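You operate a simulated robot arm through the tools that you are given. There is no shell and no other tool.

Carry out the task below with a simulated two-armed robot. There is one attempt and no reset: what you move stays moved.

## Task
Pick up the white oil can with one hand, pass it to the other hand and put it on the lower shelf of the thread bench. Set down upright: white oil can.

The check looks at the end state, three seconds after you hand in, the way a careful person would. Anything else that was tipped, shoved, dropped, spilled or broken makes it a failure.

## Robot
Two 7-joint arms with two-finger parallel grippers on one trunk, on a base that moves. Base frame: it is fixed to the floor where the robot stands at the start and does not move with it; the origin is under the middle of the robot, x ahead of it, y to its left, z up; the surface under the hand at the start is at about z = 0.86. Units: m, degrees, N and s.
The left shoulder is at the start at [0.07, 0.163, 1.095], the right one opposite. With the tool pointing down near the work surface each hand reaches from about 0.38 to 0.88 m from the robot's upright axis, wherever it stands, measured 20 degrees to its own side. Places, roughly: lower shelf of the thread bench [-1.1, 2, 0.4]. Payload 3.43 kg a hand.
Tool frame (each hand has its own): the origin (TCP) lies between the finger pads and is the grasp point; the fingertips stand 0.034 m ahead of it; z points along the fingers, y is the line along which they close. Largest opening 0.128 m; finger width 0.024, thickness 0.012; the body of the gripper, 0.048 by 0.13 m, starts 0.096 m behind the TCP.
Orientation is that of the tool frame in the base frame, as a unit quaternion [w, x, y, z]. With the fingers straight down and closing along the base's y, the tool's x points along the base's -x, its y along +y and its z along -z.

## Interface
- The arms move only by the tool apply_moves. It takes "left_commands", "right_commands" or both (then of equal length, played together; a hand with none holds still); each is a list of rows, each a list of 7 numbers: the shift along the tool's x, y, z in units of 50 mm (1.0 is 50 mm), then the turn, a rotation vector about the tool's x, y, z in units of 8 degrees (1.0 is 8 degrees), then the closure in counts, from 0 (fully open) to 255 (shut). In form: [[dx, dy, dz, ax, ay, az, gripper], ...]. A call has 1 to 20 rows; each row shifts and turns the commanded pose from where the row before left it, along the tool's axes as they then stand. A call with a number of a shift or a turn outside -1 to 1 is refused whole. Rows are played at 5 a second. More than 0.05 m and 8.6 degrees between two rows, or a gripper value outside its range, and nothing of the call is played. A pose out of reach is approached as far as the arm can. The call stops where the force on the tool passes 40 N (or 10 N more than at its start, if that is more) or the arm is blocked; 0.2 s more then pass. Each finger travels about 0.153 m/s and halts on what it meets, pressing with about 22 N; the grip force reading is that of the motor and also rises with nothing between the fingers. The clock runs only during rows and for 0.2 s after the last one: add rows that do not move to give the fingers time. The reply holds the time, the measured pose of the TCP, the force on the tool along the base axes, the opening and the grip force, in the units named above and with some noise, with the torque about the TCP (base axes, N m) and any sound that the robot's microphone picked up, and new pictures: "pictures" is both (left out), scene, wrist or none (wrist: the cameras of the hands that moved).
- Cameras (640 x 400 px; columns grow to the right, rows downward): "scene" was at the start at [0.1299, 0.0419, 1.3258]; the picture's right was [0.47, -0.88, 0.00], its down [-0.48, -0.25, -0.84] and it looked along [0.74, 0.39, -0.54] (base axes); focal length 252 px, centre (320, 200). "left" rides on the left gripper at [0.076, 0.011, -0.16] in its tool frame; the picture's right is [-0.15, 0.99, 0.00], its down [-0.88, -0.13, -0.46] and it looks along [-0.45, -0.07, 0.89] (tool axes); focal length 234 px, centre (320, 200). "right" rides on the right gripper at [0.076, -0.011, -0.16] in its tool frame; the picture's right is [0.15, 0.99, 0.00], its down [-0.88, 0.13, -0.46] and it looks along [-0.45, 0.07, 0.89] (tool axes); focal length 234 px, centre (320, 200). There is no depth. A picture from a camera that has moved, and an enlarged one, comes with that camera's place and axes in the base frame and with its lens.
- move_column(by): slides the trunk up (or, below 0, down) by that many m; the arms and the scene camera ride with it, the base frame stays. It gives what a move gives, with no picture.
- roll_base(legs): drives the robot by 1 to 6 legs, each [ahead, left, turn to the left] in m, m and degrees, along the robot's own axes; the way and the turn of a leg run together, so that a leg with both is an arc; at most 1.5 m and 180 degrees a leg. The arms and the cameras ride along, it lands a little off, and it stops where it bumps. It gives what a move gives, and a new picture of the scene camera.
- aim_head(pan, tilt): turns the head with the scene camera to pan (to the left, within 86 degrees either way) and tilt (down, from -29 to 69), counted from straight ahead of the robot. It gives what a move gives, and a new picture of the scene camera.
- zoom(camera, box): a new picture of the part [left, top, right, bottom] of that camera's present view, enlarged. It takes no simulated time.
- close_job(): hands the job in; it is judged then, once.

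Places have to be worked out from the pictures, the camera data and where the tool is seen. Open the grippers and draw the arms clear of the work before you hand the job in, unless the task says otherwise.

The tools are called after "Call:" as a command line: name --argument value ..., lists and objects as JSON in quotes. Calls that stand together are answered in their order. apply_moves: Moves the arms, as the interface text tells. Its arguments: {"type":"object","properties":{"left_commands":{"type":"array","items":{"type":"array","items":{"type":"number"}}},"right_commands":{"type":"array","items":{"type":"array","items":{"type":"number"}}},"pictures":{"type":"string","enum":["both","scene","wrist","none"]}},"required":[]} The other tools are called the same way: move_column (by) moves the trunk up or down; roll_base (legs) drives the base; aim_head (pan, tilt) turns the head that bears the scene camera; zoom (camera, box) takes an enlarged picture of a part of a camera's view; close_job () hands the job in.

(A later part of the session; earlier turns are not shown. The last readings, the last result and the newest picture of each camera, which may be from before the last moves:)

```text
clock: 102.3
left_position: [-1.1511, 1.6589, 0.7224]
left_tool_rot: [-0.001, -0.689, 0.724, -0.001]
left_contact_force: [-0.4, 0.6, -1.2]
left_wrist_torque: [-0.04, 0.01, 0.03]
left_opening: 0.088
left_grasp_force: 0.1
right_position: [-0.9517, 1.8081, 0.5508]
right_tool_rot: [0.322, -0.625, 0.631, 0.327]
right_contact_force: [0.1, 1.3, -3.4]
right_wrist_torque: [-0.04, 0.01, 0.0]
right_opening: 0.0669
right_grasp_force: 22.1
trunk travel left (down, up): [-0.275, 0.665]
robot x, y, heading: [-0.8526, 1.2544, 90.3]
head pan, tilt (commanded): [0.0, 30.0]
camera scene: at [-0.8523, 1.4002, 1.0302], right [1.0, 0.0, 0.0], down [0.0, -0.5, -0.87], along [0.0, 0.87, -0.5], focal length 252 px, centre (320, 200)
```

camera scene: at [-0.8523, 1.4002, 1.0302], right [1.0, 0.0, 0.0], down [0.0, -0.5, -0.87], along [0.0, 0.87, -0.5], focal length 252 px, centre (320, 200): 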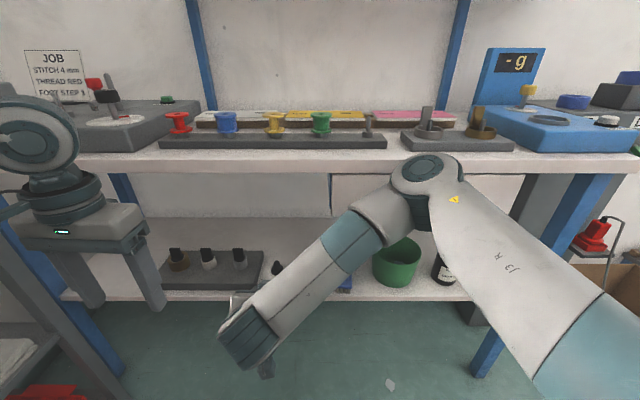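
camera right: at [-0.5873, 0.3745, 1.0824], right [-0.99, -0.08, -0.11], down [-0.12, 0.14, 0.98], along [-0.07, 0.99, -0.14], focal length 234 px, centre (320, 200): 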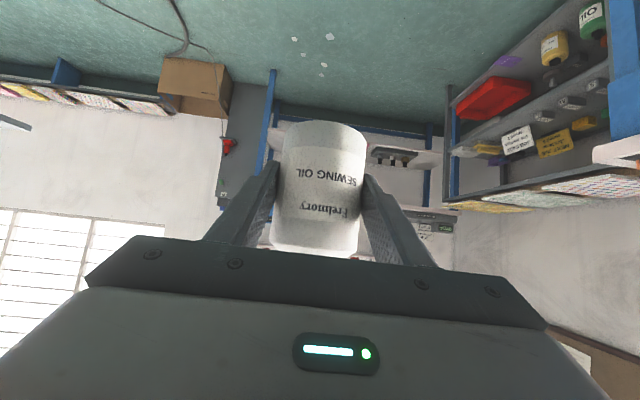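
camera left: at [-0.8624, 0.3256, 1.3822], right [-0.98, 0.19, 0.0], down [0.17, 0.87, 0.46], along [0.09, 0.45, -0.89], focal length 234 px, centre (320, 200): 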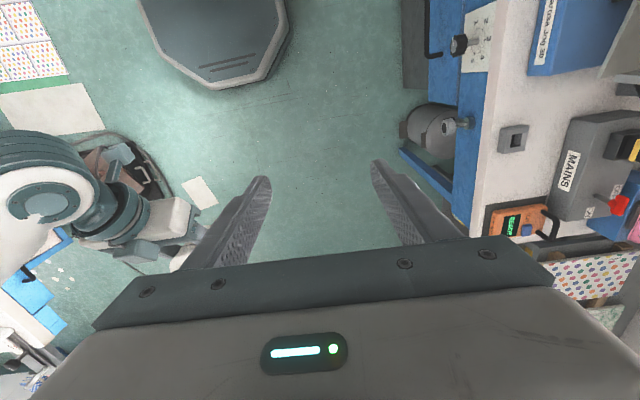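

Clear to insert. I shift the hand 3 cm toward +x to line up with the gap behind the pad and extend 12 cm into the opening.

Call:
apply_moves --right_commands '[[-0.347, -0.155, 0.489, 0, 0, 0, 255], [-0.347, -0.155, 0.489, 0, 0, 0, 255], [-0.347, -0.155, 0.489, 0, 0, 0, 255], [-0.347, -0.155, 0.489, 0, 0, 0, 255], [0, 0, 0, 0, 0, 0, 255]]' --pictures "both"

Call:
zoom --camera "scene" --box '[140, 140, 480, 340]'

```text
clock: 103.5
left_position: [-1.1514, 1.6584, 0.7236]
left_tool_rot: [0.0, -0.689, 0.724, 0.0]
left_contact_force: [0.5, 0.8, -0.3]
left_wrist_torque: [-0.02, -0.03, -0.02]
left_opening: 0.0876
left_grasp_force: 0.1
right_position: [-0.9192, 1.927, 0.552]
right_tool_rot: [0.324, -0.624, 0.631, 0.328]
right_contact_force: [0.6, 0.1, -3.7]
right_wrist_torque: [-0.01, 0.02, -0.02]
right_opening: 0.0668
right_grasp_force: 21.9
trunk travel left (down, up): [-0.275, 0.665]
robot x, y, heading: [-0.8517, 1.2564, 89.9]
head pan, tilt (commanded): [0.0, 30.0]
camera scene: at [-0.8523, 1.3993, 1.0303], right [1.0, 0.0, 0.0], down [0.0, -0.5, -0.87], along [0.0, 0.87, -0.5], focal length 252 px, centre (320, 200)
camera right: at [-0.9077, 1.7518, 0.582], right [-0.99, -0.08, -0.11], down [-0.12, 0.14, 0.98], along [-0.06, 0.99, -0.14], focal length 234 px, centre (320, 200)
```

scene: 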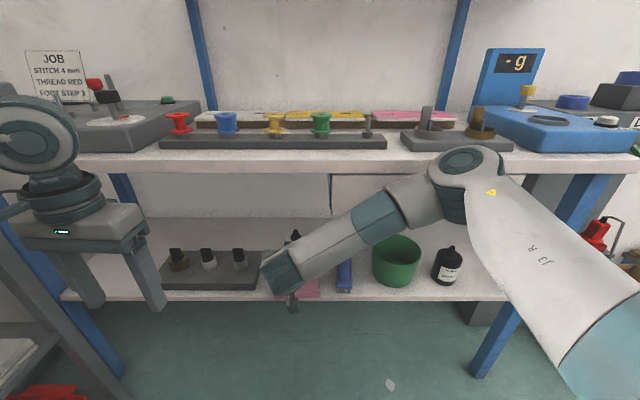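
right: 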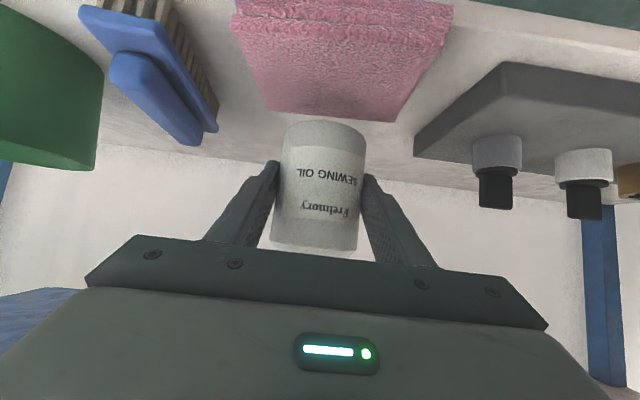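

```text
1.88 times, centred on (310, 240) of scene
camera zoom: at [-0.8523, 1.3993, 1.0303], right [1.0, 0.0, 0.0], down [0.0, -0.5, -0.87], along [0.0, 0.87, -0.5], focal length 474 px, centre (339, 125)
```

zoom: 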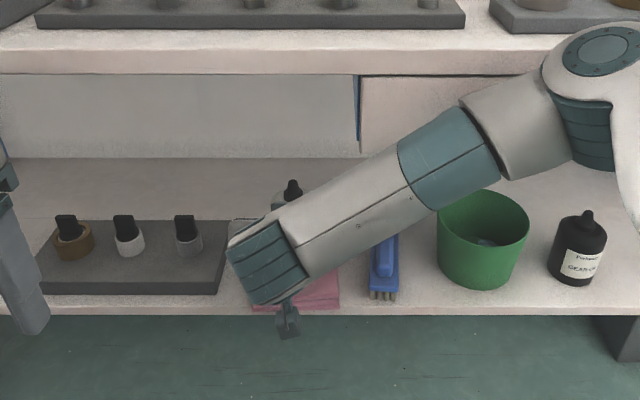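

The hand is inside the opening, above the pad and between the tray and the brush. I extend the remaining 12 cm to the spot behind the pad.

Call:
apply_moves --right_commands '[[-0.355, 0, 0.501, 0, 0, 0, 255], [-0.355, 0, 0.501, 0, 0, 0, 255], [-0.355, 0, 0.501, 0, 0, 0, 255], [-0.355, 0, 0.501, 0, 0, 0, 255], [0, 0, 0, 0, 0, 0, 255]]' --pictures "both"

Call:
zoom --camera "scene" --box '[140, 140, 480, 340]'

```text
clock: 105.0
left_position: [-1.1578, 1.636, 0.7294]
left_tool_rot: [0.009, -0.69, 0.724, 0.004]
left_contact_force: [-0.5, -0.1, -0.1]
left_wrist_torque: [0.04, -0.05, 0.02]
left_opening: 0.0878
left_grasp_force: 0.1
right_position: [-0.9419, 2.0244, 0.5785]
right_tool_rot: [-0.33, 0.629, -0.616, -0.341]
right_contact_force: [0.5, 0.1, -3.5]
right_wrist_torque: [-0.04, 0.01, 0.05]
right_opening: 0.0669
right_grasp_force: 22.8
trunk travel left (down, up): [-0.275, 0.665]
robot x, y, heading: [-0.8563, 1.25, 90.5]
head pan, tilt (commanded): [0.0, 30.0]
stopped in row 5 (right hand): the arm was blocked; the commanded pose is now the measured one
camera scene: at [-0.8599, 1.3718, 1.0339], right [1.0, 0.0, 0.01], down [0.01, -0.48, -0.88], along [0.0, 0.88, -0.48], focal length 252 px, centre (320, 200)
camera right: at [-0.9258, 1.8499, 0.6037], right [-0.99, -0.1, -0.12], down [-0.13, 0.1, 0.99], along [-0.09, 0.99, -0.11], focal length 234 px, centre (320, 200)
```

scene: 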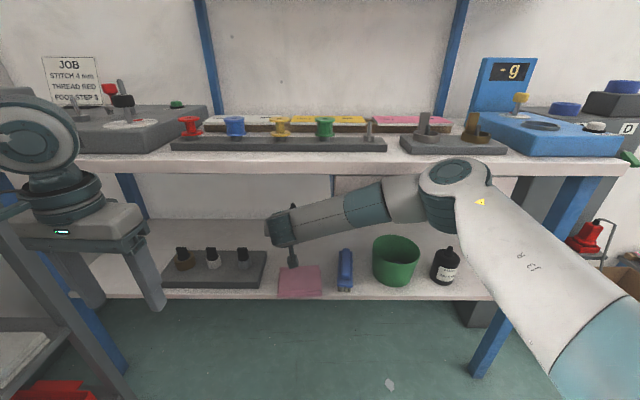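
right: 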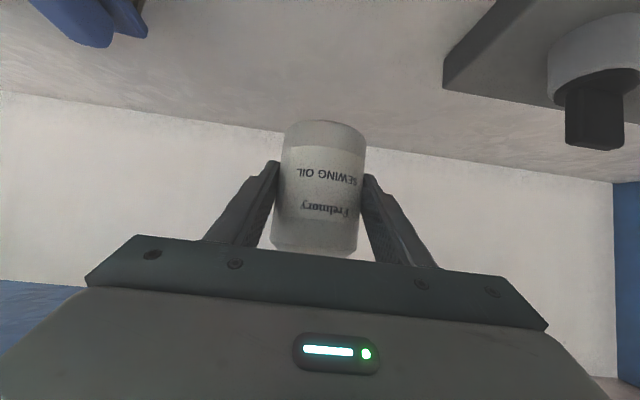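

```text
1.88 times, centred on (310, 240) of scene
camera zoom: at [-0.8599, 1.3718, 1.0339], right [1.0, 0.0, 0.01], down [0.01, -0.48, -0.88], along [0.0, 0.88, -0.48], focal length 474 px, centre (339, 125)
```

zoom: 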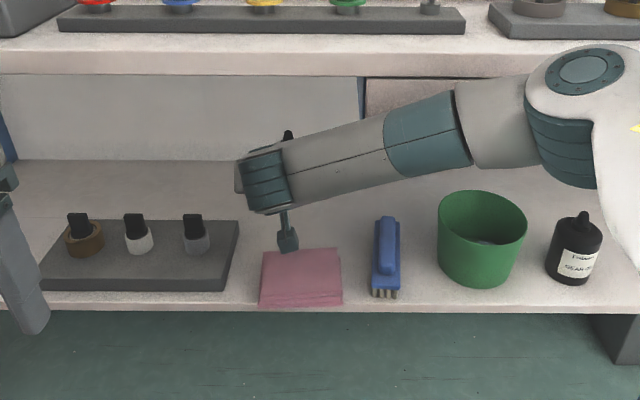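

The arm was blocked: my elbow or forearm pressed the bench edge or drawer and the robot leaned back slightly. I retract along the same line at once.

Call:
apply_moves --right_commands '[[0.355, 0, -0.501, 0, 0, 0, 255], [0.355, 0, -0.501, 0, 0, 0, 255], [0.355, 0, -0.501, 0, 0, 0, 255], [0, 0, 0, 0, 0, 0, 255]]' --pictures "both"

```text
clock: 106.0
left_position: [-1.1564, 1.6474, 0.7227]
left_tool_rot: [0.004, -0.69, 0.724, 0.002]
left_contact_force: [0.4, 0.3, -0.3]
left_wrist_torque: [-0.01, -0.04, 0.04]
left_opening: 0.0877
left_grasp_force: 0.0
right_position: [-0.9327, 1.944, 0.557]
right_tool_rot: [-0.325, 0.63, -0.623, -0.331]
right_contact_force: [0.0, -0.6, -2.7]
right_wrist_torque: [-0.05, -0.02, 0.03]
right_opening: 0.067
right_grasp_force: 21.1
trunk travel left (down, up): [-0.275, 0.665]
robot x, y, heading: [-0.8528, 1.2508, 90.5]
head pan, tilt (commanded): [0.0, 30.0]
camera scene: at [-0.8574, 1.3868, 1.0306], right [1.0, 0.0, 0.0], down [0.0, -0.49, -0.87], along [0.0, 0.87, -0.49], focal length 252 px, centre (320, 200)
camera right: at [-0.9186, 1.7686, 0.5861], right [-0.99, -0.1, -0.12], down [-0.13, 0.12, 0.98], along [-0.08, 0.99, -0.14], focal length 234 px, centre (320, 200)
```

scene: 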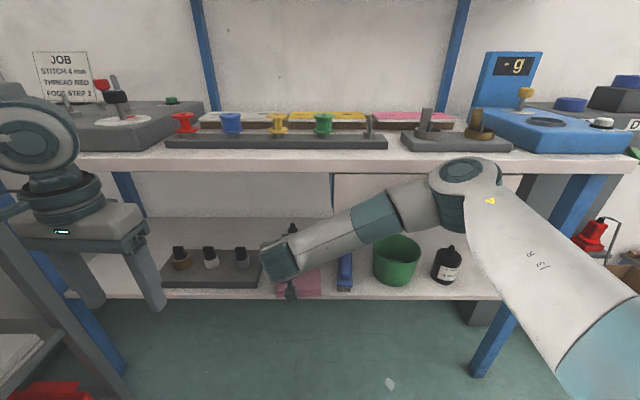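
right: 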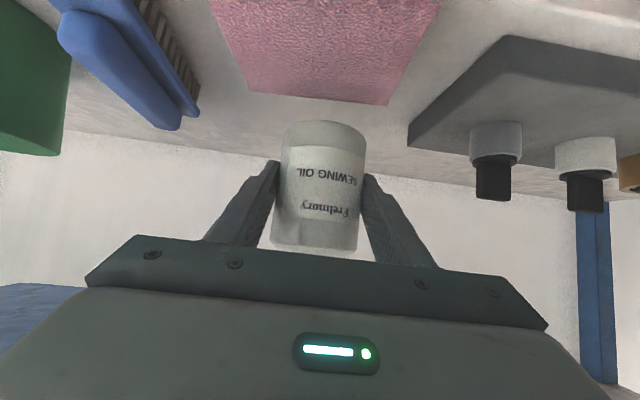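

A slight lean remains (camera 7 mm back), so I retract a bit more and back the base off by 6 cm.

Call:
apply_moves --right_commands '[[0.355, 0, -0.501, 0, 0, 0, 255], [0.355, 0, -0.501, 0, 0, 0, 255], [0, 0, 0, 0, 0, 0, 255]]' --pictures "none"

Call:
roll_base --legs '[[-0.06, 0, -0.5]]'

```text
clock: 106.8
left_position: [-1.1547, 1.6513, 0.7229]
left_tool_rot: [-0.001, -0.689, 0.724, 0.0]
left_contact_force: [-0.8, 0.1, 0.4]
left_wrist_torque: [0.01, 0.04, 0.01]
left_opening: 0.0877
left_grasp_force: 0.1
right_position: [-0.9295, 1.8855, 0.5536]
right_tool_rot: [-0.321, 0.629, -0.626, -0.33]
right_contact_force: [0.4, -0.7, -2.8]
right_wrist_torque: [-0.07, 0.0, 0.0]
right_opening: 0.0667
right_grasp_force: 22.2
trunk travel left (down, up): [-0.275, 0.665]
robot x, y, heading: [-0.8563, 1.2521, 90.3]
head pan, tilt (commanded): [0.0, 30.0]
```

```text
clock: 107.7
left_position: [-1.1508, 1.5913, 0.7241]
left_tool_rot: [0.0, -0.686, 0.727, 0.0]
left_contact_force: [0.1, 0.1, 0.0]
left_wrist_torque: [0.05, 0.01, 0.0]
left_opening: 0.0879
left_grasp_force: 0.1
right_position: [-0.9255, 1.825, 0.5539]
right_tool_rot: [0.322, -0.627, 0.627, 0.331]
right_contact_force: [-0.3, -0.8, -2.6]
right_wrist_torque: [-0.02, -0.02, 0.0]
right_opening: 0.067
right_grasp_force: 22.3
trunk travel left (down, up): [-0.275, 0.665]
robot x, y, heading: [-0.8551, 1.1924, 89.6]
head pan, tilt (commanded): [0.0, 30.0]
camera scene: at [-0.8529, 1.3311, 1.0305], right [1.0, -0.01, 0.0], down [0.0, -0.5, -0.87], along [0.01, 0.87, -0.5], focal length 252 px, centre (320, 200)
```

scene: 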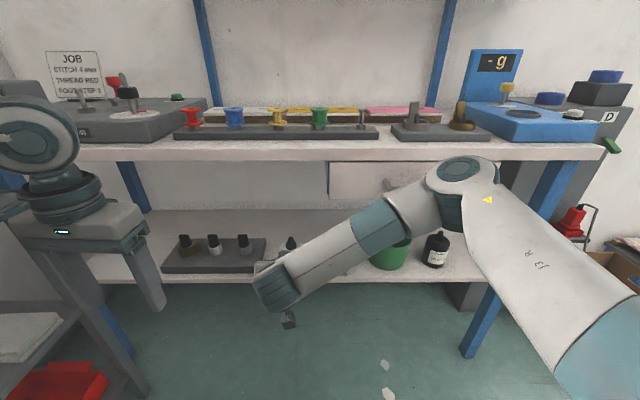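

Robot is upright again and the bench items look undisturbed. To find where my elbow really is, I take a second view from a panned head and triangulate.

Call:
aim_head --pan -60 --tilt 30

Call:
aim_head --pan 40 --tilt 30

```text
clock: 109.0
left_position: [-1.1513, 1.593, 0.723]
left_tool_rot: [0.001, -0.687, 0.727, 0.0]
left_contact_force: [-0.2, 0.2, -0.1]
left_wrist_torque: [0.02, 0.03, 0.0]
left_opening: 0.0877
left_grasp_force: 0.0
right_position: [-0.9261, 1.8241, 0.5546]
right_tool_rot: [-0.322, 0.627, -0.627, -0.33]
right_contact_force: [-0.1, 0.2, -3.1]
right_wrist_torque: [-0.03, 0.02, 0.01]
right_opening: 0.067
right_grasp_force: 21.8
trunk travel left (down, up): [-0.275, 0.665]
robot x, y, heading: [-0.8582, 1.1869, 89.7]
head pan, tilt (commanded): [-60.0, 30.0]
camera scene: at [-0.7749, 1.2864, 1.0304], right [0.49, -0.87, 0.0], down [-0.43, -0.25, -0.87], along [0.75, 0.43, -0.5], focal length 252 px, centre (320, 200)
```

scene: 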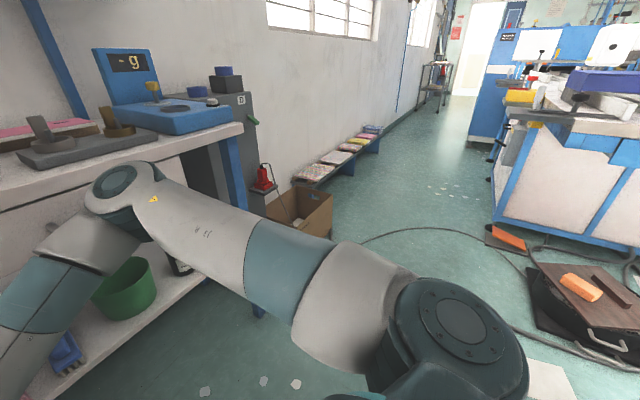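

```text
clock: 110.8
left_position: [-1.1496, 1.593, 0.7215]
left_tool_rot: [0.0, -0.686, 0.727, 0.0]
left_contact_force: [0.0, 0.5, 0.6]
left_wrist_torque: [-0.03, 0.03, 0.0]
left_opening: 0.0877
left_grasp_force: 0.1
right_position: [-0.9247, 1.8239, 0.5537]
right_tool_rot: [-0.322, 0.628, -0.627, -0.33]
right_contact_force: [-0.3, -0.1, -3.0]
right_wrist_torque: [-0.07, -0.01, 0.03]
right_opening: 0.067
right_grasp_force: 22.3
trunk travel left (down, up): [-0.275, 0.665]
robot x, y, heading: [-0.8521, 1.1906, 89.6]
head pan, tilt (commanded): [40.0, 30.0]
camera scene: at [-0.9112, 1.3113, 1.0303], right [0.77, 0.64, 0.0], down [0.32, -0.39, -0.87], along [-0.55, 0.67, -0.5], focal length 252 px, centre (320, 200)
```

scene: 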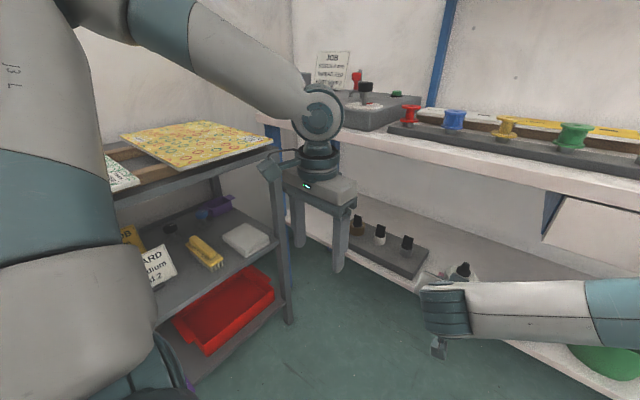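

Triangulation puts the elbow at about [-0.646, 1.667], right in front of the drawer handle, so that's what it touched. From here, 6 cm further back, I can extend the arm more instead while the elbow stays off the bench. I extend the first 10 cm and check for lean.

Call:
apply_moves --right_commands '[[-0.298, -0.02, 0.42, 0, 0, 0, 255], [-0.298, -0.02, 0.42, 0, 0, 0, 255], [-0.298, -0.02, 0.42, 0, 0, 0, 255], [-0.298, -0.02, 0.42, 0, 0, 0, 255], [0, 0, 0, 0, 0, 0, 255]]' --pictures "none"

Call:
aim_head --pan -60 --tilt 30

Call:
aim_head --pan 0 --tilt 30

```text
clock: 112.0
left_position: [-1.1502, 1.5924, 0.7229]
left_tool_rot: [-0.001, -0.687, 0.727, 0.0]
left_contact_force: [-0.5, 1.7, 0.4]
left_wrist_torque: [-0.01, 0.0, 0.0]
left_opening: 0.0878
left_grasp_force: 0.0
right_position: [-0.9215, 1.9274, 0.5559]
right_tool_rot: [0.322, -0.627, 0.628, 0.329]
right_contact_force: [-0.5, -0.9, -1.9]
right_wrist_torque: [0.0, 0.01, -0.01]
right_opening: 0.0667
right_grasp_force: 22.7
trunk travel left (down, up): [-0.275, 0.665]
robot x, y, heading: [-0.8528, 1.1903, 89.6]
head pan, tilt (commanded): [40.0, 30.0]
```

```text
clock: 113.7
left_position: [-1.1504, 1.5931, 0.7229]
left_tool_rot: [0.0, -0.687, 0.727, 0.0]
left_contact_force: [0.8, 0.4, -0.1]
left_wrist_torque: [0.03, 0.02, 0.04]
left_opening: 0.0881
left_grasp_force: 0.0
right_position: [-0.9217, 1.9266, 0.5544]
right_tool_rot: [0.322, -0.627, 0.628, 0.329]
right_contact_force: [-0.8, 0.1, -2.8]
right_wrist_torque: [-0.04, 0.04, 0.0]
right_opening: 0.0669
right_grasp_force: 21.8
trunk travel left (down, up): [-0.275, 0.665]
robot x, y, heading: [-0.8546, 1.1895, 89.7]
head pan, tilt (commanded): [-60.0, 30.0]
camera scene: at [-0.7749, 1.2864, 1.0304], right [0.49, -0.87, 0.0], down [-0.43, -0.25, -0.87], along [0.75, 0.43, -0.5], focal length 252 px, centre (320, 200)
```

scene: 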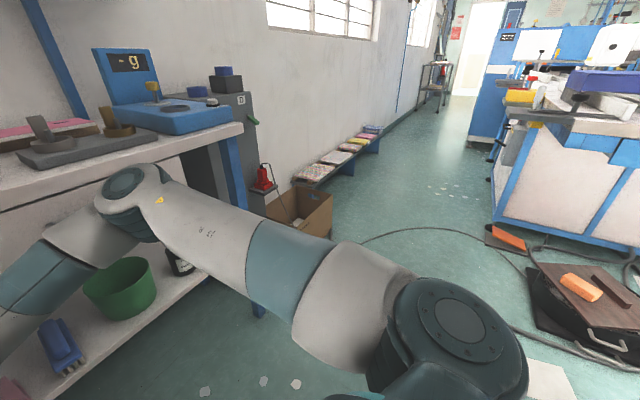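

```text
clock: 115.0
left_position: [-1.1498, 1.5919, 0.7222]
left_tool_rot: [0.0, -0.686, 0.727, 0.0]
left_contact_force: [0.0, -0.5, -0.3]
left_wrist_torque: [-0.01, -0.01, -0.01]
left_opening: 0.088
left_grasp_force: 0.0
right_position: [-0.9218, 1.9274, 0.5542]
right_tool_rot: [-0.322, 0.627, -0.627, -0.33]
right_contact_force: [0.3, -0.7, -2.2]
right_wrist_torque: [-0.03, 0.01, 0.04]
right_opening: 0.0669
right_grasp_force: 22.2
trunk travel left (down, up): [-0.275, 0.665]
robot x, y, heading: [-0.8551, 1.1909, 89.7]
head pan, tilt (commanded): [0.0, 30.0]
camera scene: at [-0.8528, 1.3321, 1.0303], right [1.0, -0.01, 0.0], down [0.0, -0.5, -0.87], along [0.01, 0.87, -0.5], focal length 252 px, centre (320, 200)
```

scene: 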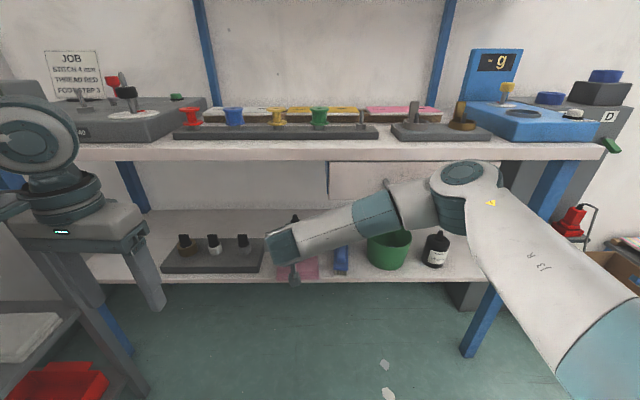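

No lean, and the elbow stays at y≈1.668 with the handle at about y≈1.81. I continue the last 10 cm.

Call:
apply_moves --right_commands '[[-0.298, -0.02, 0.42, 0, 0, 0, 255], [-0.298, -0.02, 0.42, 0, 0, 0, 255], [-0.298, -0.02, 0.42, 0, 0, 0, 255], [-0.298, -0.02, 0.42, 0, 0, 0, 255], [0, 0, 0, 0, 0, 0, 255]]' --pictures "both"

Call:
zoom --camera "scene" --box '[140, 130, 480, 330]'

```text
clock: 116.2
left_position: [-1.1507, 1.5934, 0.723]
left_tool_rot: [0.0, -0.687, 0.727, -0.001]
left_contact_force: [0.3, 0.3, -0.4]
left_wrist_torque: [0.0, -0.01, -0.01]
left_opening: 0.0881
left_grasp_force: 0.0
right_position: [-0.917, 2.0314, 0.5542]
right_tool_rot: [0.322, -0.627, 0.628, 0.329]
right_contact_force: [0.0, 0.0, -3.0]
right_wrist_torque: [-0.02, 0.0, -0.02]
right_opening: 0.0668
right_grasp_force: 22.1
trunk travel left (down, up): [-0.275, 0.665]
robot x, y, heading: [-0.8564, 1.1864, 89.5]
head pan, tilt (commanded): [0.0, 30.0]
camera scene: at [-0.8529, 1.3321, 1.0303], right [1.0, -0.01, 0.0], down [0.0, -0.5, -0.87], along [0.01, 0.87, -0.5], focal length 252 px, centre (320, 200)
camera right: at [-0.9048, 1.8562, 0.5848], right [-0.99, -0.09, -0.11], down [-0.12, 0.13, 0.98], along [-0.07, 0.99, -0.14], focal length 234 px, centre (320, 200)
```

scene: 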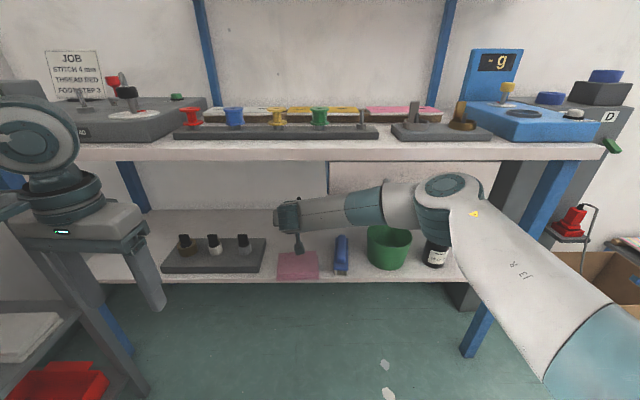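
right: 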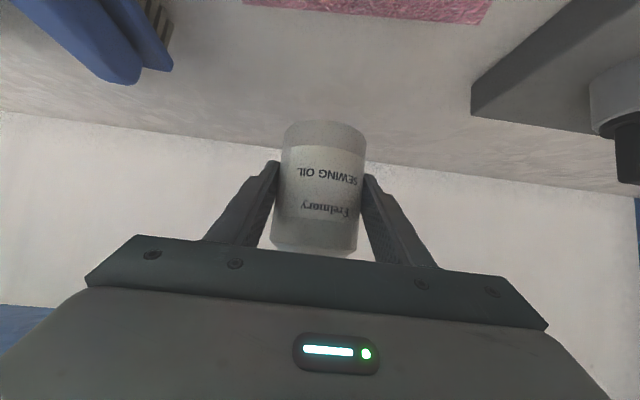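

```text
1.88 times, centred on (310, 230) of scene
camera zoom: at [-0.8529, 1.3321, 1.0303], right [1.0, -0.01, 0.0], down [0.0, -0.5, -0.87], along [0.01, 0.87, -0.5], focal length 474 px, centre (339, 144)
```

zoom: 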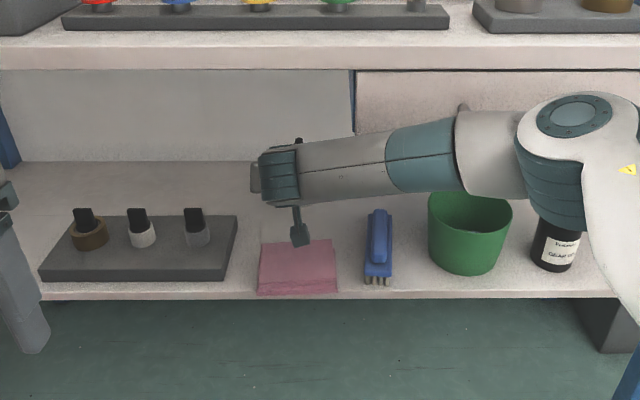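

Bottle is over the free spot at [-0.917, 2.041], about 4 cm behind the pad, with no lean and no contact. I lower the trunk 5 cm.

Call:
move_column --by -0.05

Call:
zoom --camera "scene" --box '[200, 140, 420, 310]'

Call:
zoom --camera "right" --box '[0, 0, 640, 400]'

```text
clock: 117.2
left_position: [-1.1499, 1.5931, 0.6731]
left_tool_rot: [0.001, -0.687, 0.727, 0.0]
left_contact_force: [0.4, -1.0, 0.3]
left_wrist_torque: [-0.03, -0.01, -0.04]
left_opening: 0.0879
left_grasp_force: 0.1
right_position: [-0.9175, 2.0311, 0.5054]
right_tool_rot: [0.322, -0.627, 0.628, 0.33]
right_contact_force: [0.2, 1.1, -2.8]
right_wrist_torque: [-0.07, 0.0, 0.01]
right_opening: 0.0669
right_grasp_force: 21.8
trunk travel left (down, up): [-0.225, 0.715]
robot x, y, heading: [-0.8548, 1.1906, 89.6]
head pan, tilt (commanded): [0.0, 30.0]
```

```text
2.35 times, centred on (310, 225) of scene
camera zoom: at [-0.8528, 1.3318, 0.9804], right [1.0, -0.01, 0.0], down [0.0, -0.5, -0.87], along [0.01, 0.87, -0.5], focal length 593 px, centre (344, 141)
```

zoom: 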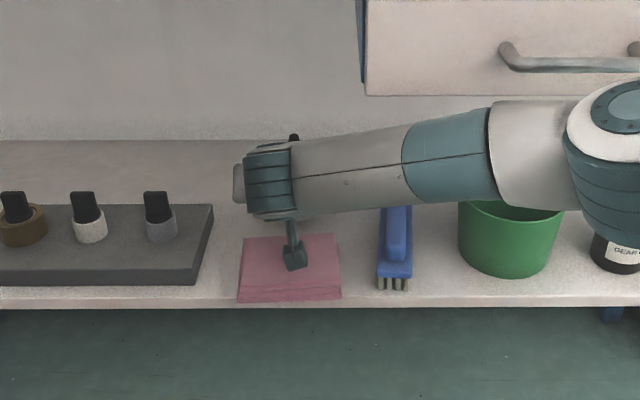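

```text
1.00 times, centred on (320, 200) of right (not enlarged: the box is as wide or as high as the picture)
camera zoom: at [-0.9046, 1.856, 0.5353], right [-0.99, -0.09, -0.11], down [-0.12, 0.13, 0.98], along [-0.07, 0.99, -0.14], focal length 234 px, centre (320, 200)
```

zoom: 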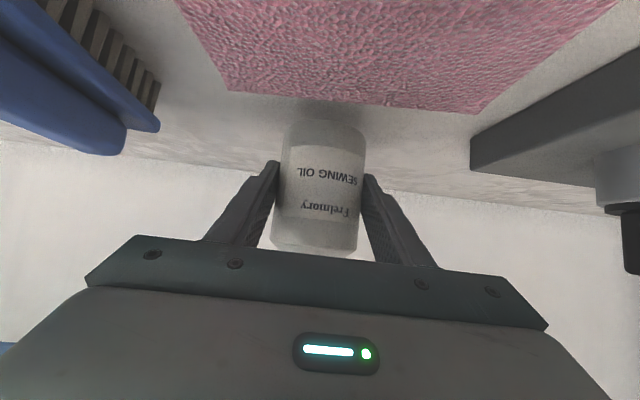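

The bottle bottom is about 2 cm above the shelf. I lower with the arm in small steps, watching the vertical force.

Call:
apply_moves --right_commands '[[0.065, 0, 0.046, 0, 0, 0, 255], [0.065, 0, 0.046, 0, 0, 0, 255], [0.065, 0, 0.046, 0, 0, 0, 255], [0, 0, 0, 0, 0, 0, 255]]' --pictures "wrist"

```text
clock: 118.2
left_position: [-1.1496, 1.5933, 0.6727]
left_tool_rot: [0.0, -0.687, 0.727, 0.001]
left_contact_force: [-1.5, -0.3, 0.2]
left_wrist_torque: [-0.01, -0.01, 0.03]
left_opening: 0.0879
left_grasp_force: 0.1
right_position: [-0.9176, 2.0309, 0.4938]
right_tool_rot: [0.322, -0.627, 0.628, 0.33]
right_contact_force: [-0.6, -0.2, -2.4]
right_wrist_torque: [-0.02, 0.0, 0.04]
right_opening: 0.0669
right_grasp_force: 21.9
trunk travel left (down, up): [-0.225, 0.715]
robot x, y, heading: [-0.8523, 1.1899, 89.6]
head pan, tilt (commanded): [0.0, 30.0]
camera right: at [-0.9044, 1.8564, 0.5233], right [-0.99, -0.09, -0.11], down [-0.12, 0.13, 0.98], along [-0.07, 0.99, -0.14], focal length 234 px, centre (320, 200)
```

right: 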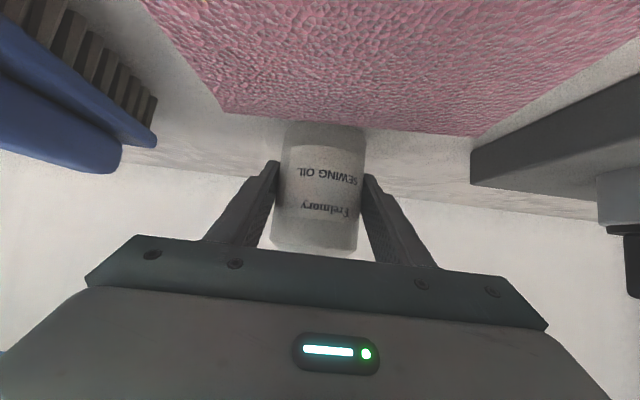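

No contact yet. I lower another 6 mm in 2 mm steps.

Call:
apply_moves --right_commands '[[0.0326, 0, 0.023, 0, 0, 0, 255], [0.0326, 0, 0.023, 0, 0, 0, 255], [0.0326, 0, 0.023, 0, 0, 0, 255], [0, 0, 0, 0, 0, 0, 255]]' --pictures "none"

Call:
apply_moves --right_commands '[[0.0326, 0, 0.023, 0, 0, 0, 255], [0, 0, 0, 0, 0, 0, 255]]' --pictures "none"

```text
clock: 119.2
left_position: [-1.1499, 1.5928, 0.6734]
left_tool_rot: [0.001, -0.687, 0.727, 0.0]
left_contact_force: [-0.2, -0.4, 0.3]
left_wrist_torque: [0.0, -0.02, -0.03]
left_opening: 0.0877
left_grasp_force: 0.1
right_position: [-0.9178, 2.0305, 0.49]
right_tool_rot: [0.323, -0.627, 0.627, 0.331]
right_contact_force: [0.0, -0.2, 7.0]
right_wrist_torque: [0.04, -0.32, 0.01]
right_opening: 0.0667
right_grasp_force: 22.2
trunk travel left (down, up): [-0.225, 0.715]
robot x, y, heading: [-0.8543, 1.186, 89.6]
head pan, tilt (commanded): [0.0, 30.0]
```

```text
clock: 119.8
left_position: [-1.1496, 1.5918, 0.674]
left_tool_rot: [0.001, -0.686, 0.727, 0.001]
left_contact_force: [-0.5, 0.1, 0.0]
left_wrist_torque: [0.02, 0.04, 0.02]
left_opening: 0.088
left_grasp_force: 0.0
right_position: [-0.9168, 2.0315, 0.4891]
right_tool_rot: [0.324, -0.626, 0.627, 0.332]
right_contact_force: [-0.3, 2.0, 18.1]
right_wrist_torque: [0.09, -0.3, 0.13]
right_opening: 0.067
right_grasp_force: 21.7
trunk travel left (down, up): [-0.225, 0.715]
robot x, y, heading: [-0.8555, 1.1882, 89.6]
head pan, tilt (commanded): [0.0, 30.0]
```

Contact with the shelf: 18 N upward at TCP z=0.489. I back off about 1.5 mm to take the press off before releasing.

Call:
apply_moves --right_commands '[[-0.028, 0, -0.02, 0, 0, 0, 255], [0, 0, 0, 0, 0, 0, 255]]' --pictures "wrist"

```text
clock: 120.4
left_position: [-1.15, 1.5915, 0.6735]
left_tool_rot: [0.001, -0.686, 0.727, 0.001]
left_contact_force: [-0.3, 0.4, 0.7]
left_wrist_torque: [0.04, -0.03, 0.01]
left_opening: 0.0876
left_grasp_force: 0.1
right_position: [-0.918, 2.0308, 0.489]
right_tool_rot: [0.323, -0.626, 0.628, 0.331]
right_contact_force: [-1.5, 7.2, 15.8]
right_wrist_torque: [0.59, -0.3, 0.15]
right_opening: 0.0666
right_grasp_force: 21.7
trunk travel left (down, up): [-0.225, 0.715]
robot x, y, heading: [-0.8554, 1.1947, 89.5]
head pan, tilt (commanded): [0.0, 30.0]
camera right: at [-0.9047, 1.8559, 0.5184], right [-0.99, -0.09, -0.11], down [-0.12, 0.13, 0.98], along [-0.07, 0.99, -0.14], focal length 234 px, centre (320, 200)
```

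right: 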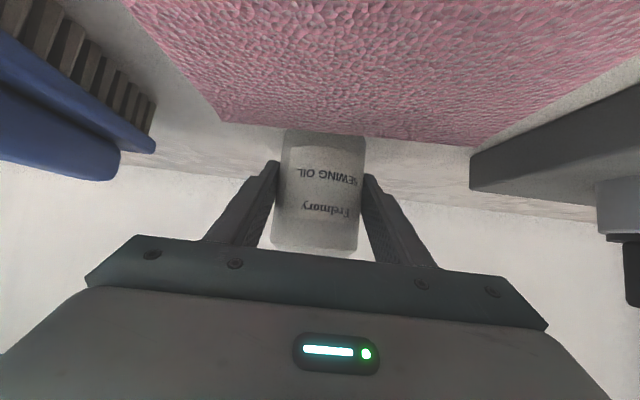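

Still 16 N, so I raise a further 3 mm.

Call:
apply_moves --right_commands '[[-0.049, 0, -0.0345, 0, 0, 0, 255], [0, 0, 0, 0, 0, 0, 255]]' --pictures "none"

```text
clock: 121.0
left_position: [-1.1496, 1.5925, 0.6725]
left_tool_rot: [0.001, -0.687, 0.727, 0.0]
left_contact_force: [0.0, -0.2, 0.0]
left_wrist_torque: [0.01, 0.01, 0.02]
left_opening: 0.0875
left_grasp_force: 0.0
right_position: [-0.9177, 2.0293, 0.4885]
right_tool_rot: [-0.322, 0.628, -0.628, -0.329]
right_contact_force: [0.0, 2.6, 5.3]
right_wrist_torque: [0.38, -0.17, 0.04]
right_opening: 0.0668
right_grasp_force: 21.8
trunk travel left (down, up): [-0.225, 0.715]
robot x, y, heading: [-0.8564, 1.1917, 89.7]
head pan, tilt (commanded): [0.0, 30.0]
```

Now about 5 N. I ease up 1 mm more and then open the right fingers gently to about 0.09 m.

Call:
apply_moves --right_commands '[[-0.0163, 0, -0.0115, 0, 0, 0, 255], [0, 0, 0, 0, 0, 0, 255], [0, 0, 0, 0, 0, 0, 118], [0, 0, 0, 0, 0, 0, 105], [0, 0, 0, 0, 0, 0, 90], [0, 0, 0, 0, 0, 0, 76], [0, 0, 0, 0, 0, 0, 76]]' --pictures "both"

Call:
zoom --camera "right" --box '[160, 60, 480, 260]'

```text
clock: 122.6
left_position: [-1.15, 1.5935, 0.6731]
left_tool_rot: [0.0, -0.686, 0.727, 0.0]
left_contact_force: [-0.3, -0.3, -1.0]
left_wrist_torque: [-0.01, 0.0, -0.01]
left_opening: 0.0877
left_grasp_force: 0.0
right_position: [-0.9171, 2.0308, 0.4907]
right_tool_rot: [0.323, -0.626, 0.628, 0.33]
right_contact_force: [0.2, -0.5, -0.1]
right_wrist_torque: [0.03, 0.03, -0.01]
right_opening: 0.0902
right_grasp_force: 0.0
trunk travel left (down, up): [-0.225, 0.715]
robot x, y, heading: [-0.8515, 1.1907, 89.6]
head pan, tilt (commanded): [0.0, 30.0]
camera scene: at [-0.8529, 1.3319, 0.9804], right [1.0, -0.01, 0.0], down [0.0, -0.5, -0.87], along [0.01, 0.87, -0.5], focal length 252 px, centre (320, 200)
camera right: at [-0.9047, 1.8561, 0.5211], right [-0.99, -0.09, -0.11], down [-0.12, 0.13, 0.98], along [-0.07, 0.99, -0.14], focal length 234 px, centre (320, 200)
```

scene: 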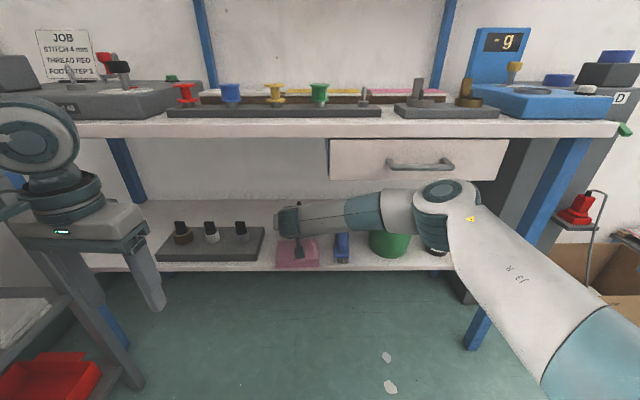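
right: 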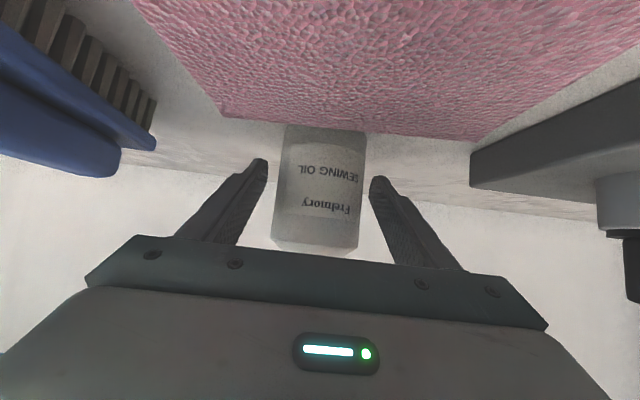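

```text
2.00 times, centred on (320, 160) of right
camera zoom: at [-0.9047, 1.8561, 0.5211], right [-0.99, -0.09, -0.11], down [-0.12, 0.13, 0.98], along [-0.07, 0.99, -0.14], focal length 468 px, centre (320, 280)
```

zoom: 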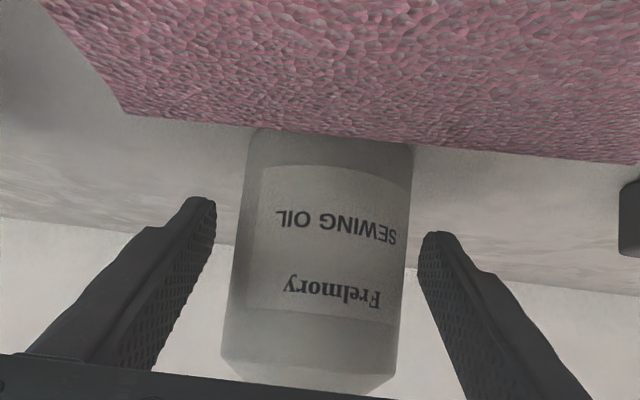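

The bottle stands free and upright on the shelf. I withdraw the fingers along their own axis (back and up), so the tips clear the pad, and then straight back.

Call:
apply_moves --right_commands '[[0, 0, -0.3, 0, 0, 0, 76], [0, 0, -0.5, 0, 0, 0, 76], [0, 0, -0.6, 0, 0, 0, 76], [0, 0, -0.6, 0, 0, 0, 76], [0, 0, -0.5, 0, 0, 0, 76], [0, 0, 0, 0, 0, 0, 76]]' --pictures "both"

Call:
zoom --camera "right" --box '[160, 60, 480, 260]'

```text
clock: 124.0
left_position: [-1.1506, 1.5931, 0.6721]
left_tool_rot: [0.0, -0.686, 0.727, -0.001]
left_contact_force: [0.6, -0.2, -0.7]
left_wrist_torque: [0.0, -0.01, -0.01]
left_opening: 0.0878
left_grasp_force: 0.0
right_position: [-0.9163, 1.9293, 0.5629]
right_tool_rot: [0.323, -0.627, 0.628, 0.33]
right_contact_force: [-0.2, 0.3, 0.0]
right_wrist_torque: [-0.01, 0.01, 0.0]
right_opening: 0.0899
right_grasp_force: 0.2
trunk travel left (down, up): [-0.225, 0.715]
robot x, y, heading: [-0.8562, 1.1905, 89.7]
head pan, tilt (commanded): [0.0, 30.0]
camera scene: at [-0.8529, 1.3318, 0.9804], right [1.0, -0.01, 0.0], down [0.0, -0.5, -0.87], along [0.01, 0.87, -0.5], focal length 252 px, centre (320, 200)
camera right: at [-0.9036, 1.7546, 0.5933], right [-0.99, -0.09, -0.11], down [-0.12, 0.13, 0.98], along [-0.07, 0.99, -0.14], focal length 234 px, centre (320, 200)
```

scene: 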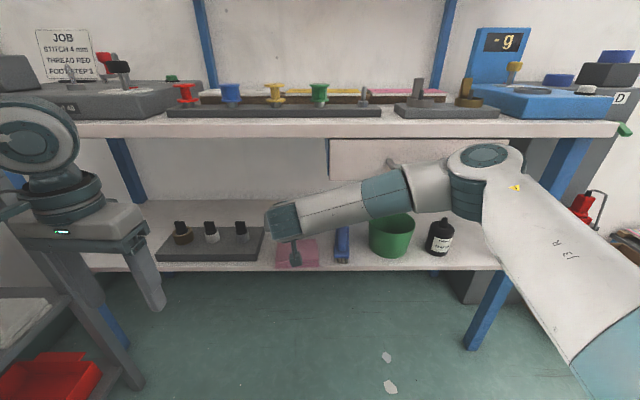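
right: 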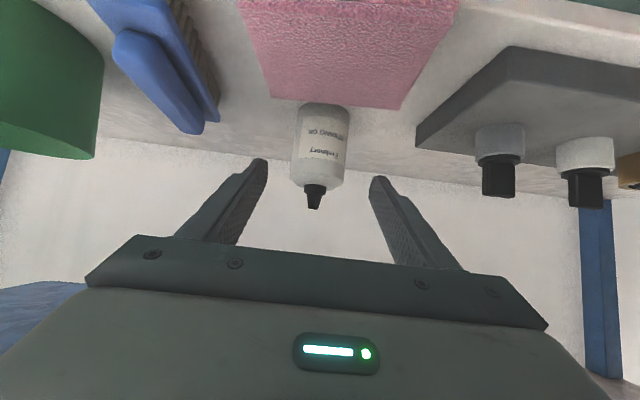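

```text
2.00 times, centred on (320, 160) of right
camera zoom: at [-0.9036, 1.7546, 0.5933], right [-0.99, -0.09, -0.11], down [-0.12, 0.13, 0.98], along [-0.07, 0.99, -0.14], focal length 468 px, centre (320, 280)
```

zoom: 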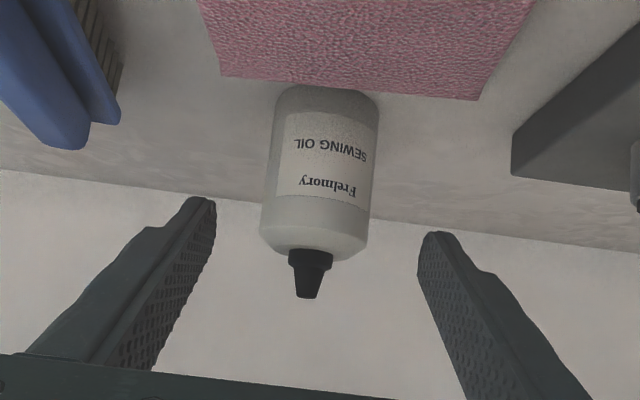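

The bottle stands upright behind the pad and the fingers are well clear. I pull the hand straight back out of the opening.

Call:
apply_moves --right_commands '[[0.298, 0, -0.42, 0, 0, 0, 76], [0.298, 0, -0.42, 0, 0, 0, 76], [0.298, 0, -0.42, 0, 0, 0, 76], [0.298, 0, -0.42, 0, 0, 0, 76], [0.298, 0, -0.42, 0, 0, 0, 76], [0, 0, 0, 0, 0, 0, 76]]' --pictures "both"

```text
clock: 125.4
left_position: [-1.1498, 1.5919, 0.6732]
left_tool_rot: [0.0, -0.687, 0.727, 0.0]
left_contact_force: [0.3, -0.3, -0.6]
left_wrist_torque: [0.02, -0.02, -0.02]
left_opening: 0.0876
left_grasp_force: 0.0
right_position: [-0.9158, 1.7995, 0.5618]
right_tool_rot: [0.323, -0.626, 0.628, 0.33]
right_contact_force: [-0.5, -0.1, 0.3]
right_wrist_torque: [-0.02, -0.03, 0.0]
right_opening: 0.0899
right_grasp_force: 0.0
trunk travel left (down, up): [-0.225, 0.715]
robot x, y, heading: [-0.8536, 1.1881, 89.4]
head pan, tilt (commanded): [0.0, 30.0]
camera scene: at [-0.8529, 1.3318, 0.9804], right [1.0, -0.01, 0.0], down [0.0, -0.5, -0.87], along [0.01, 0.87, -0.5], focal length 252 px, centre (320, 200)
camera right: at [-0.9025, 1.6249, 0.5927], right [-0.99, -0.09, -0.11], down [-0.12, 0.13, 0.98], along [-0.07, 0.99, -0.14], focal length 234 px, centre (320, 200)
```

scene: 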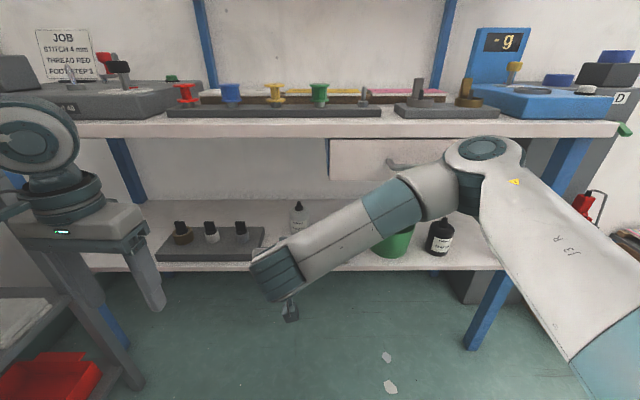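
right: 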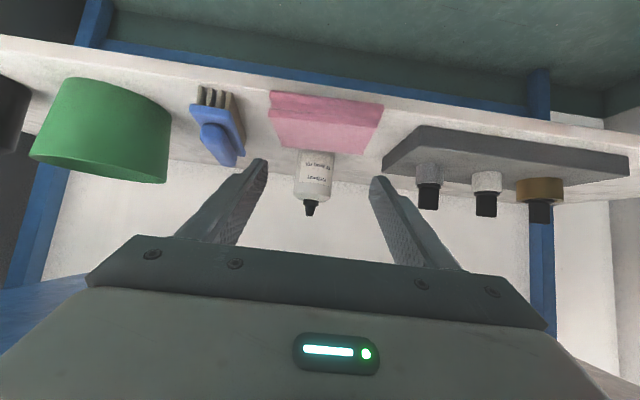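

The hand is out. I back the base away from the bench, diagonally to keep clear of the desk and rack, and look at the result.

Call:
roll_base --legs '[[-0.25, -0.1, 0]]'

Call:
zoom --camera "scene" --box '[80, 60, 560, 330]'

Call:
zoom --camera "scene" --box '[160, 150, 400, 290]'

```text
clock: 127.3
left_position: [-1.053, 1.3416, 0.6733]
left_tool_rot: [0.001, -0.687, 0.727, 0.0]
left_contact_force: [-0.8, -0.3, 0.4]
left_wrist_torque: [0.04, 0.02, -0.02]
left_opening: 0.088
left_grasp_force: 0.0
right_position: [-0.8194, 1.5498, 0.5644]
right_tool_rot: [-0.323, 0.627, -0.627, -0.33]
right_contact_force: [0.1, -0.2, -0.3]
right_wrist_torque: [-0.03, -0.04, -0.04]
right_opening: 0.0896
right_grasp_force: 0.0
trunk travel left (down, up): [-0.225, 0.715]
robot x, y, heading: [-0.7579, 0.9426, 89.9]
head pan, tilt (commanded): [0.0, 30.0]
camera scene: at [-0.7558, 1.0818, 0.9805], right [1.0, 0.0, 0.0], down [0.0, -0.5, -0.87], along [0.0, 0.87, -0.5], focal length 252 px, centre (320, 200)
```

scene: 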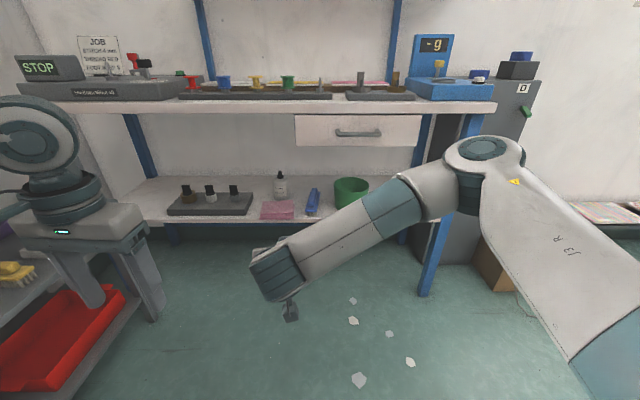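

```text
1.33 times, centred on (320, 195) of scene
camera zoom: at [-0.7558, 1.0818, 0.9805], right [1.0, 0.0, 0.0], down [0.0, -0.5, -0.87], along [0.0, 0.87, -0.5], focal length 336 px, centre (320, 207)
```

zoom: 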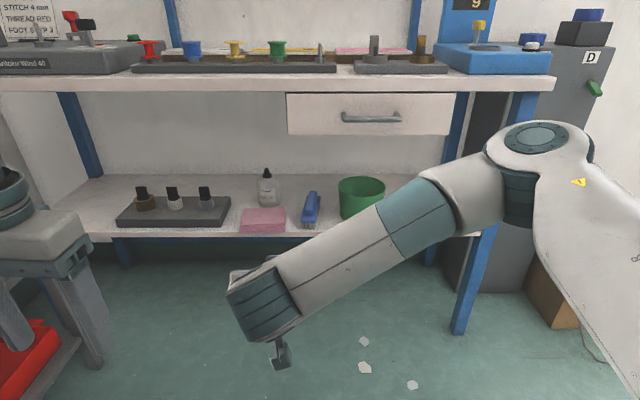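

```text
2.67 times, centred on (280, 220) of scene
camera zoom: at [-0.7558, 1.0818, 0.9805], right [1.0, 0.0, 0.0], down [0.0, -0.5, -0.87], along [0.0, 0.87, -0.5], focal length 672 px, centre (427, 147)
```

zoom: 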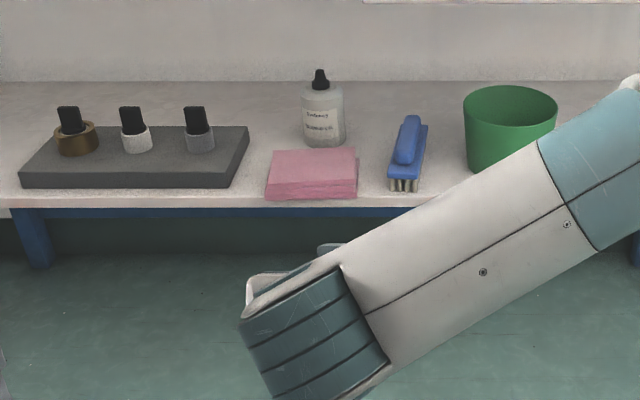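

The oil can is upright on the lower shelf and its neighbours look unmoved. I raise the trunk, draw the arms further off, and inspect everything, including the black bottle hidden behind my elbow.

Call:
roll_base --legs '[[-0.15, -0.1, 0]]'

Call:
move_column --by 0.4

Call:
aim_head --pan 10 --tilt 28

Call:
zoom --camera "scene" --box '[160, 60, 480, 260]'

```text
clock: 128.8
left_position: [-0.9551, 1.1907, 0.674]
left_tool_rot: [0.001, -0.687, 0.727, 0.0]
left_contact_force: [0.1, -0.2, 0.3]
left_wrist_torque: [0.04, -0.01, 0.0]
left_opening: 0.0876
left_grasp_force: 0.0
right_position: [-0.7197, 1.3992, 0.5639]
right_tool_rot: [0.323, -0.626, 0.628, 0.33]
right_contact_force: [-0.3, -0.6, -0.3]
right_wrist_torque: [-0.01, 0.01, 0.02]
right_opening: 0.0897
right_grasp_force: 0.0
trunk travel left (down, up): [-0.225, 0.715]
robot x, y, heading: [-0.656, 0.7915, 89.6]
head pan, tilt (commanded): [0.0, 30.0]
camera scene: at [-0.6571, 0.9299, 0.9805], right [1.0, -0.01, 0.0], down [0.0, -0.5, -0.87], along [0.01, 0.87, -0.5], focal length 252 px, centre (320, 200)
```

scene: 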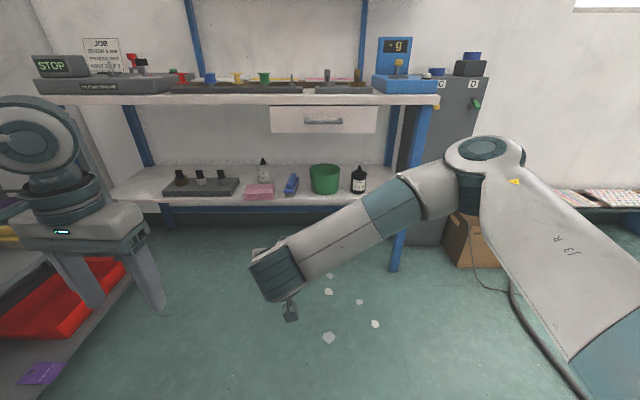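

```text
clock: 132.6
left_position: [-0.9542, 1.1915, 1.0728]
left_tool_rot: [0.0, -0.687, 0.727, 0.0]
left_contact_force: [-0.2, -0.4, -0.1]
left_wrist_torque: [0.02, 0.0, 0.0]
left_opening: 0.0878
left_grasp_force: 0.0
right_position: [-0.7209, 1.3978, 0.9617]
right_tool_rot: [0.323, -0.627, 0.627, 0.33]
right_contact_force: [0.5, -0.4, -0.7]
right_wrist_torque: [0.01, 0.02, 0.02]
right_opening: 0.0898
right_grasp_force: 0.1
trunk travel left (down, up): [-0.625, 0.315]
robot x, y, heading: [-0.6601, 0.7871, 89.8]
head pan, tilt (commanded): [0.0, 30.0]
```

```text
clock: 133.3
left_position: [-0.9543, 1.1909, 1.0733]
left_tool_rot: [0.0, -0.688, 0.726, -0.001]
left_contact_force: [-0.7, -0.1, -0.1]
left_wrist_torque: [0.0, 0.04, 0.03]
left_opening: 0.0878
left_grasp_force: 0.0
right_position: [-0.7199, 1.3983, 0.962]
right_tool_rot: [-0.323, 0.628, -0.626, -0.331]
right_contact_force: [0.7, 0.5, -0.3]
right_wrist_torque: [0.0, 0.0, -0.01]
right_opening: 0.0899
right_grasp_force: 0.0
trunk travel left (down, up): [-0.625, 0.315]
robot x, y, heading: [-0.6568, 0.7847, 89.8]
head pan, tilt (commanded): [10.0, 28.0]
camera scene: at [-0.6732, 0.9299, 1.3835], right [0.99, 0.17, 0.0], down [0.08, -0.46, -0.88], along [-0.15, 0.87, -0.47], focal length 252 px, centre (320, 200)
```

scene: 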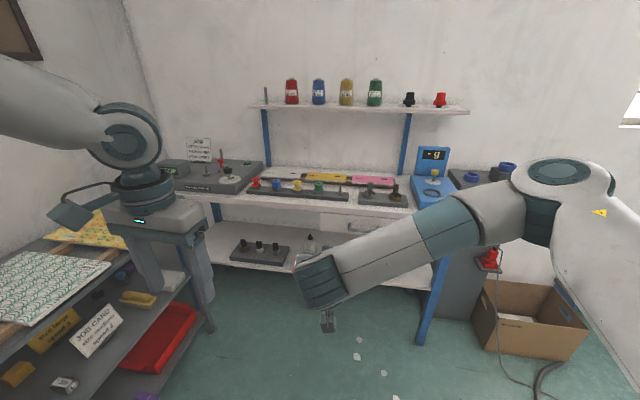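

```text
2.00 times, centred on (320, 160) of scene
camera zoom: at [-0.6732, 0.9299, 1.3835], right [0.99, 0.17, 0.0], down [0.08, -0.46, -0.88], along [-0.15, 0.87, -0.47], focal length 504 px, centre (320, 280)
```

zoom: 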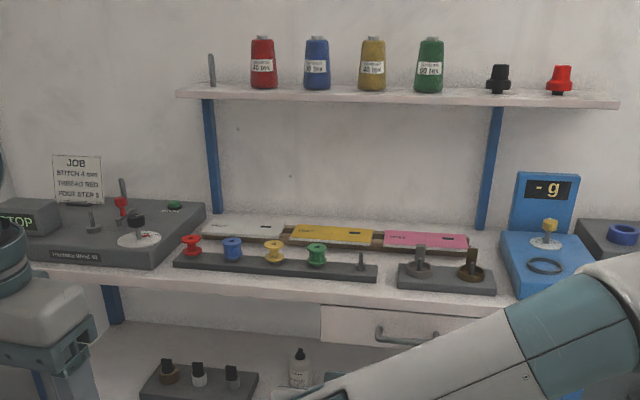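

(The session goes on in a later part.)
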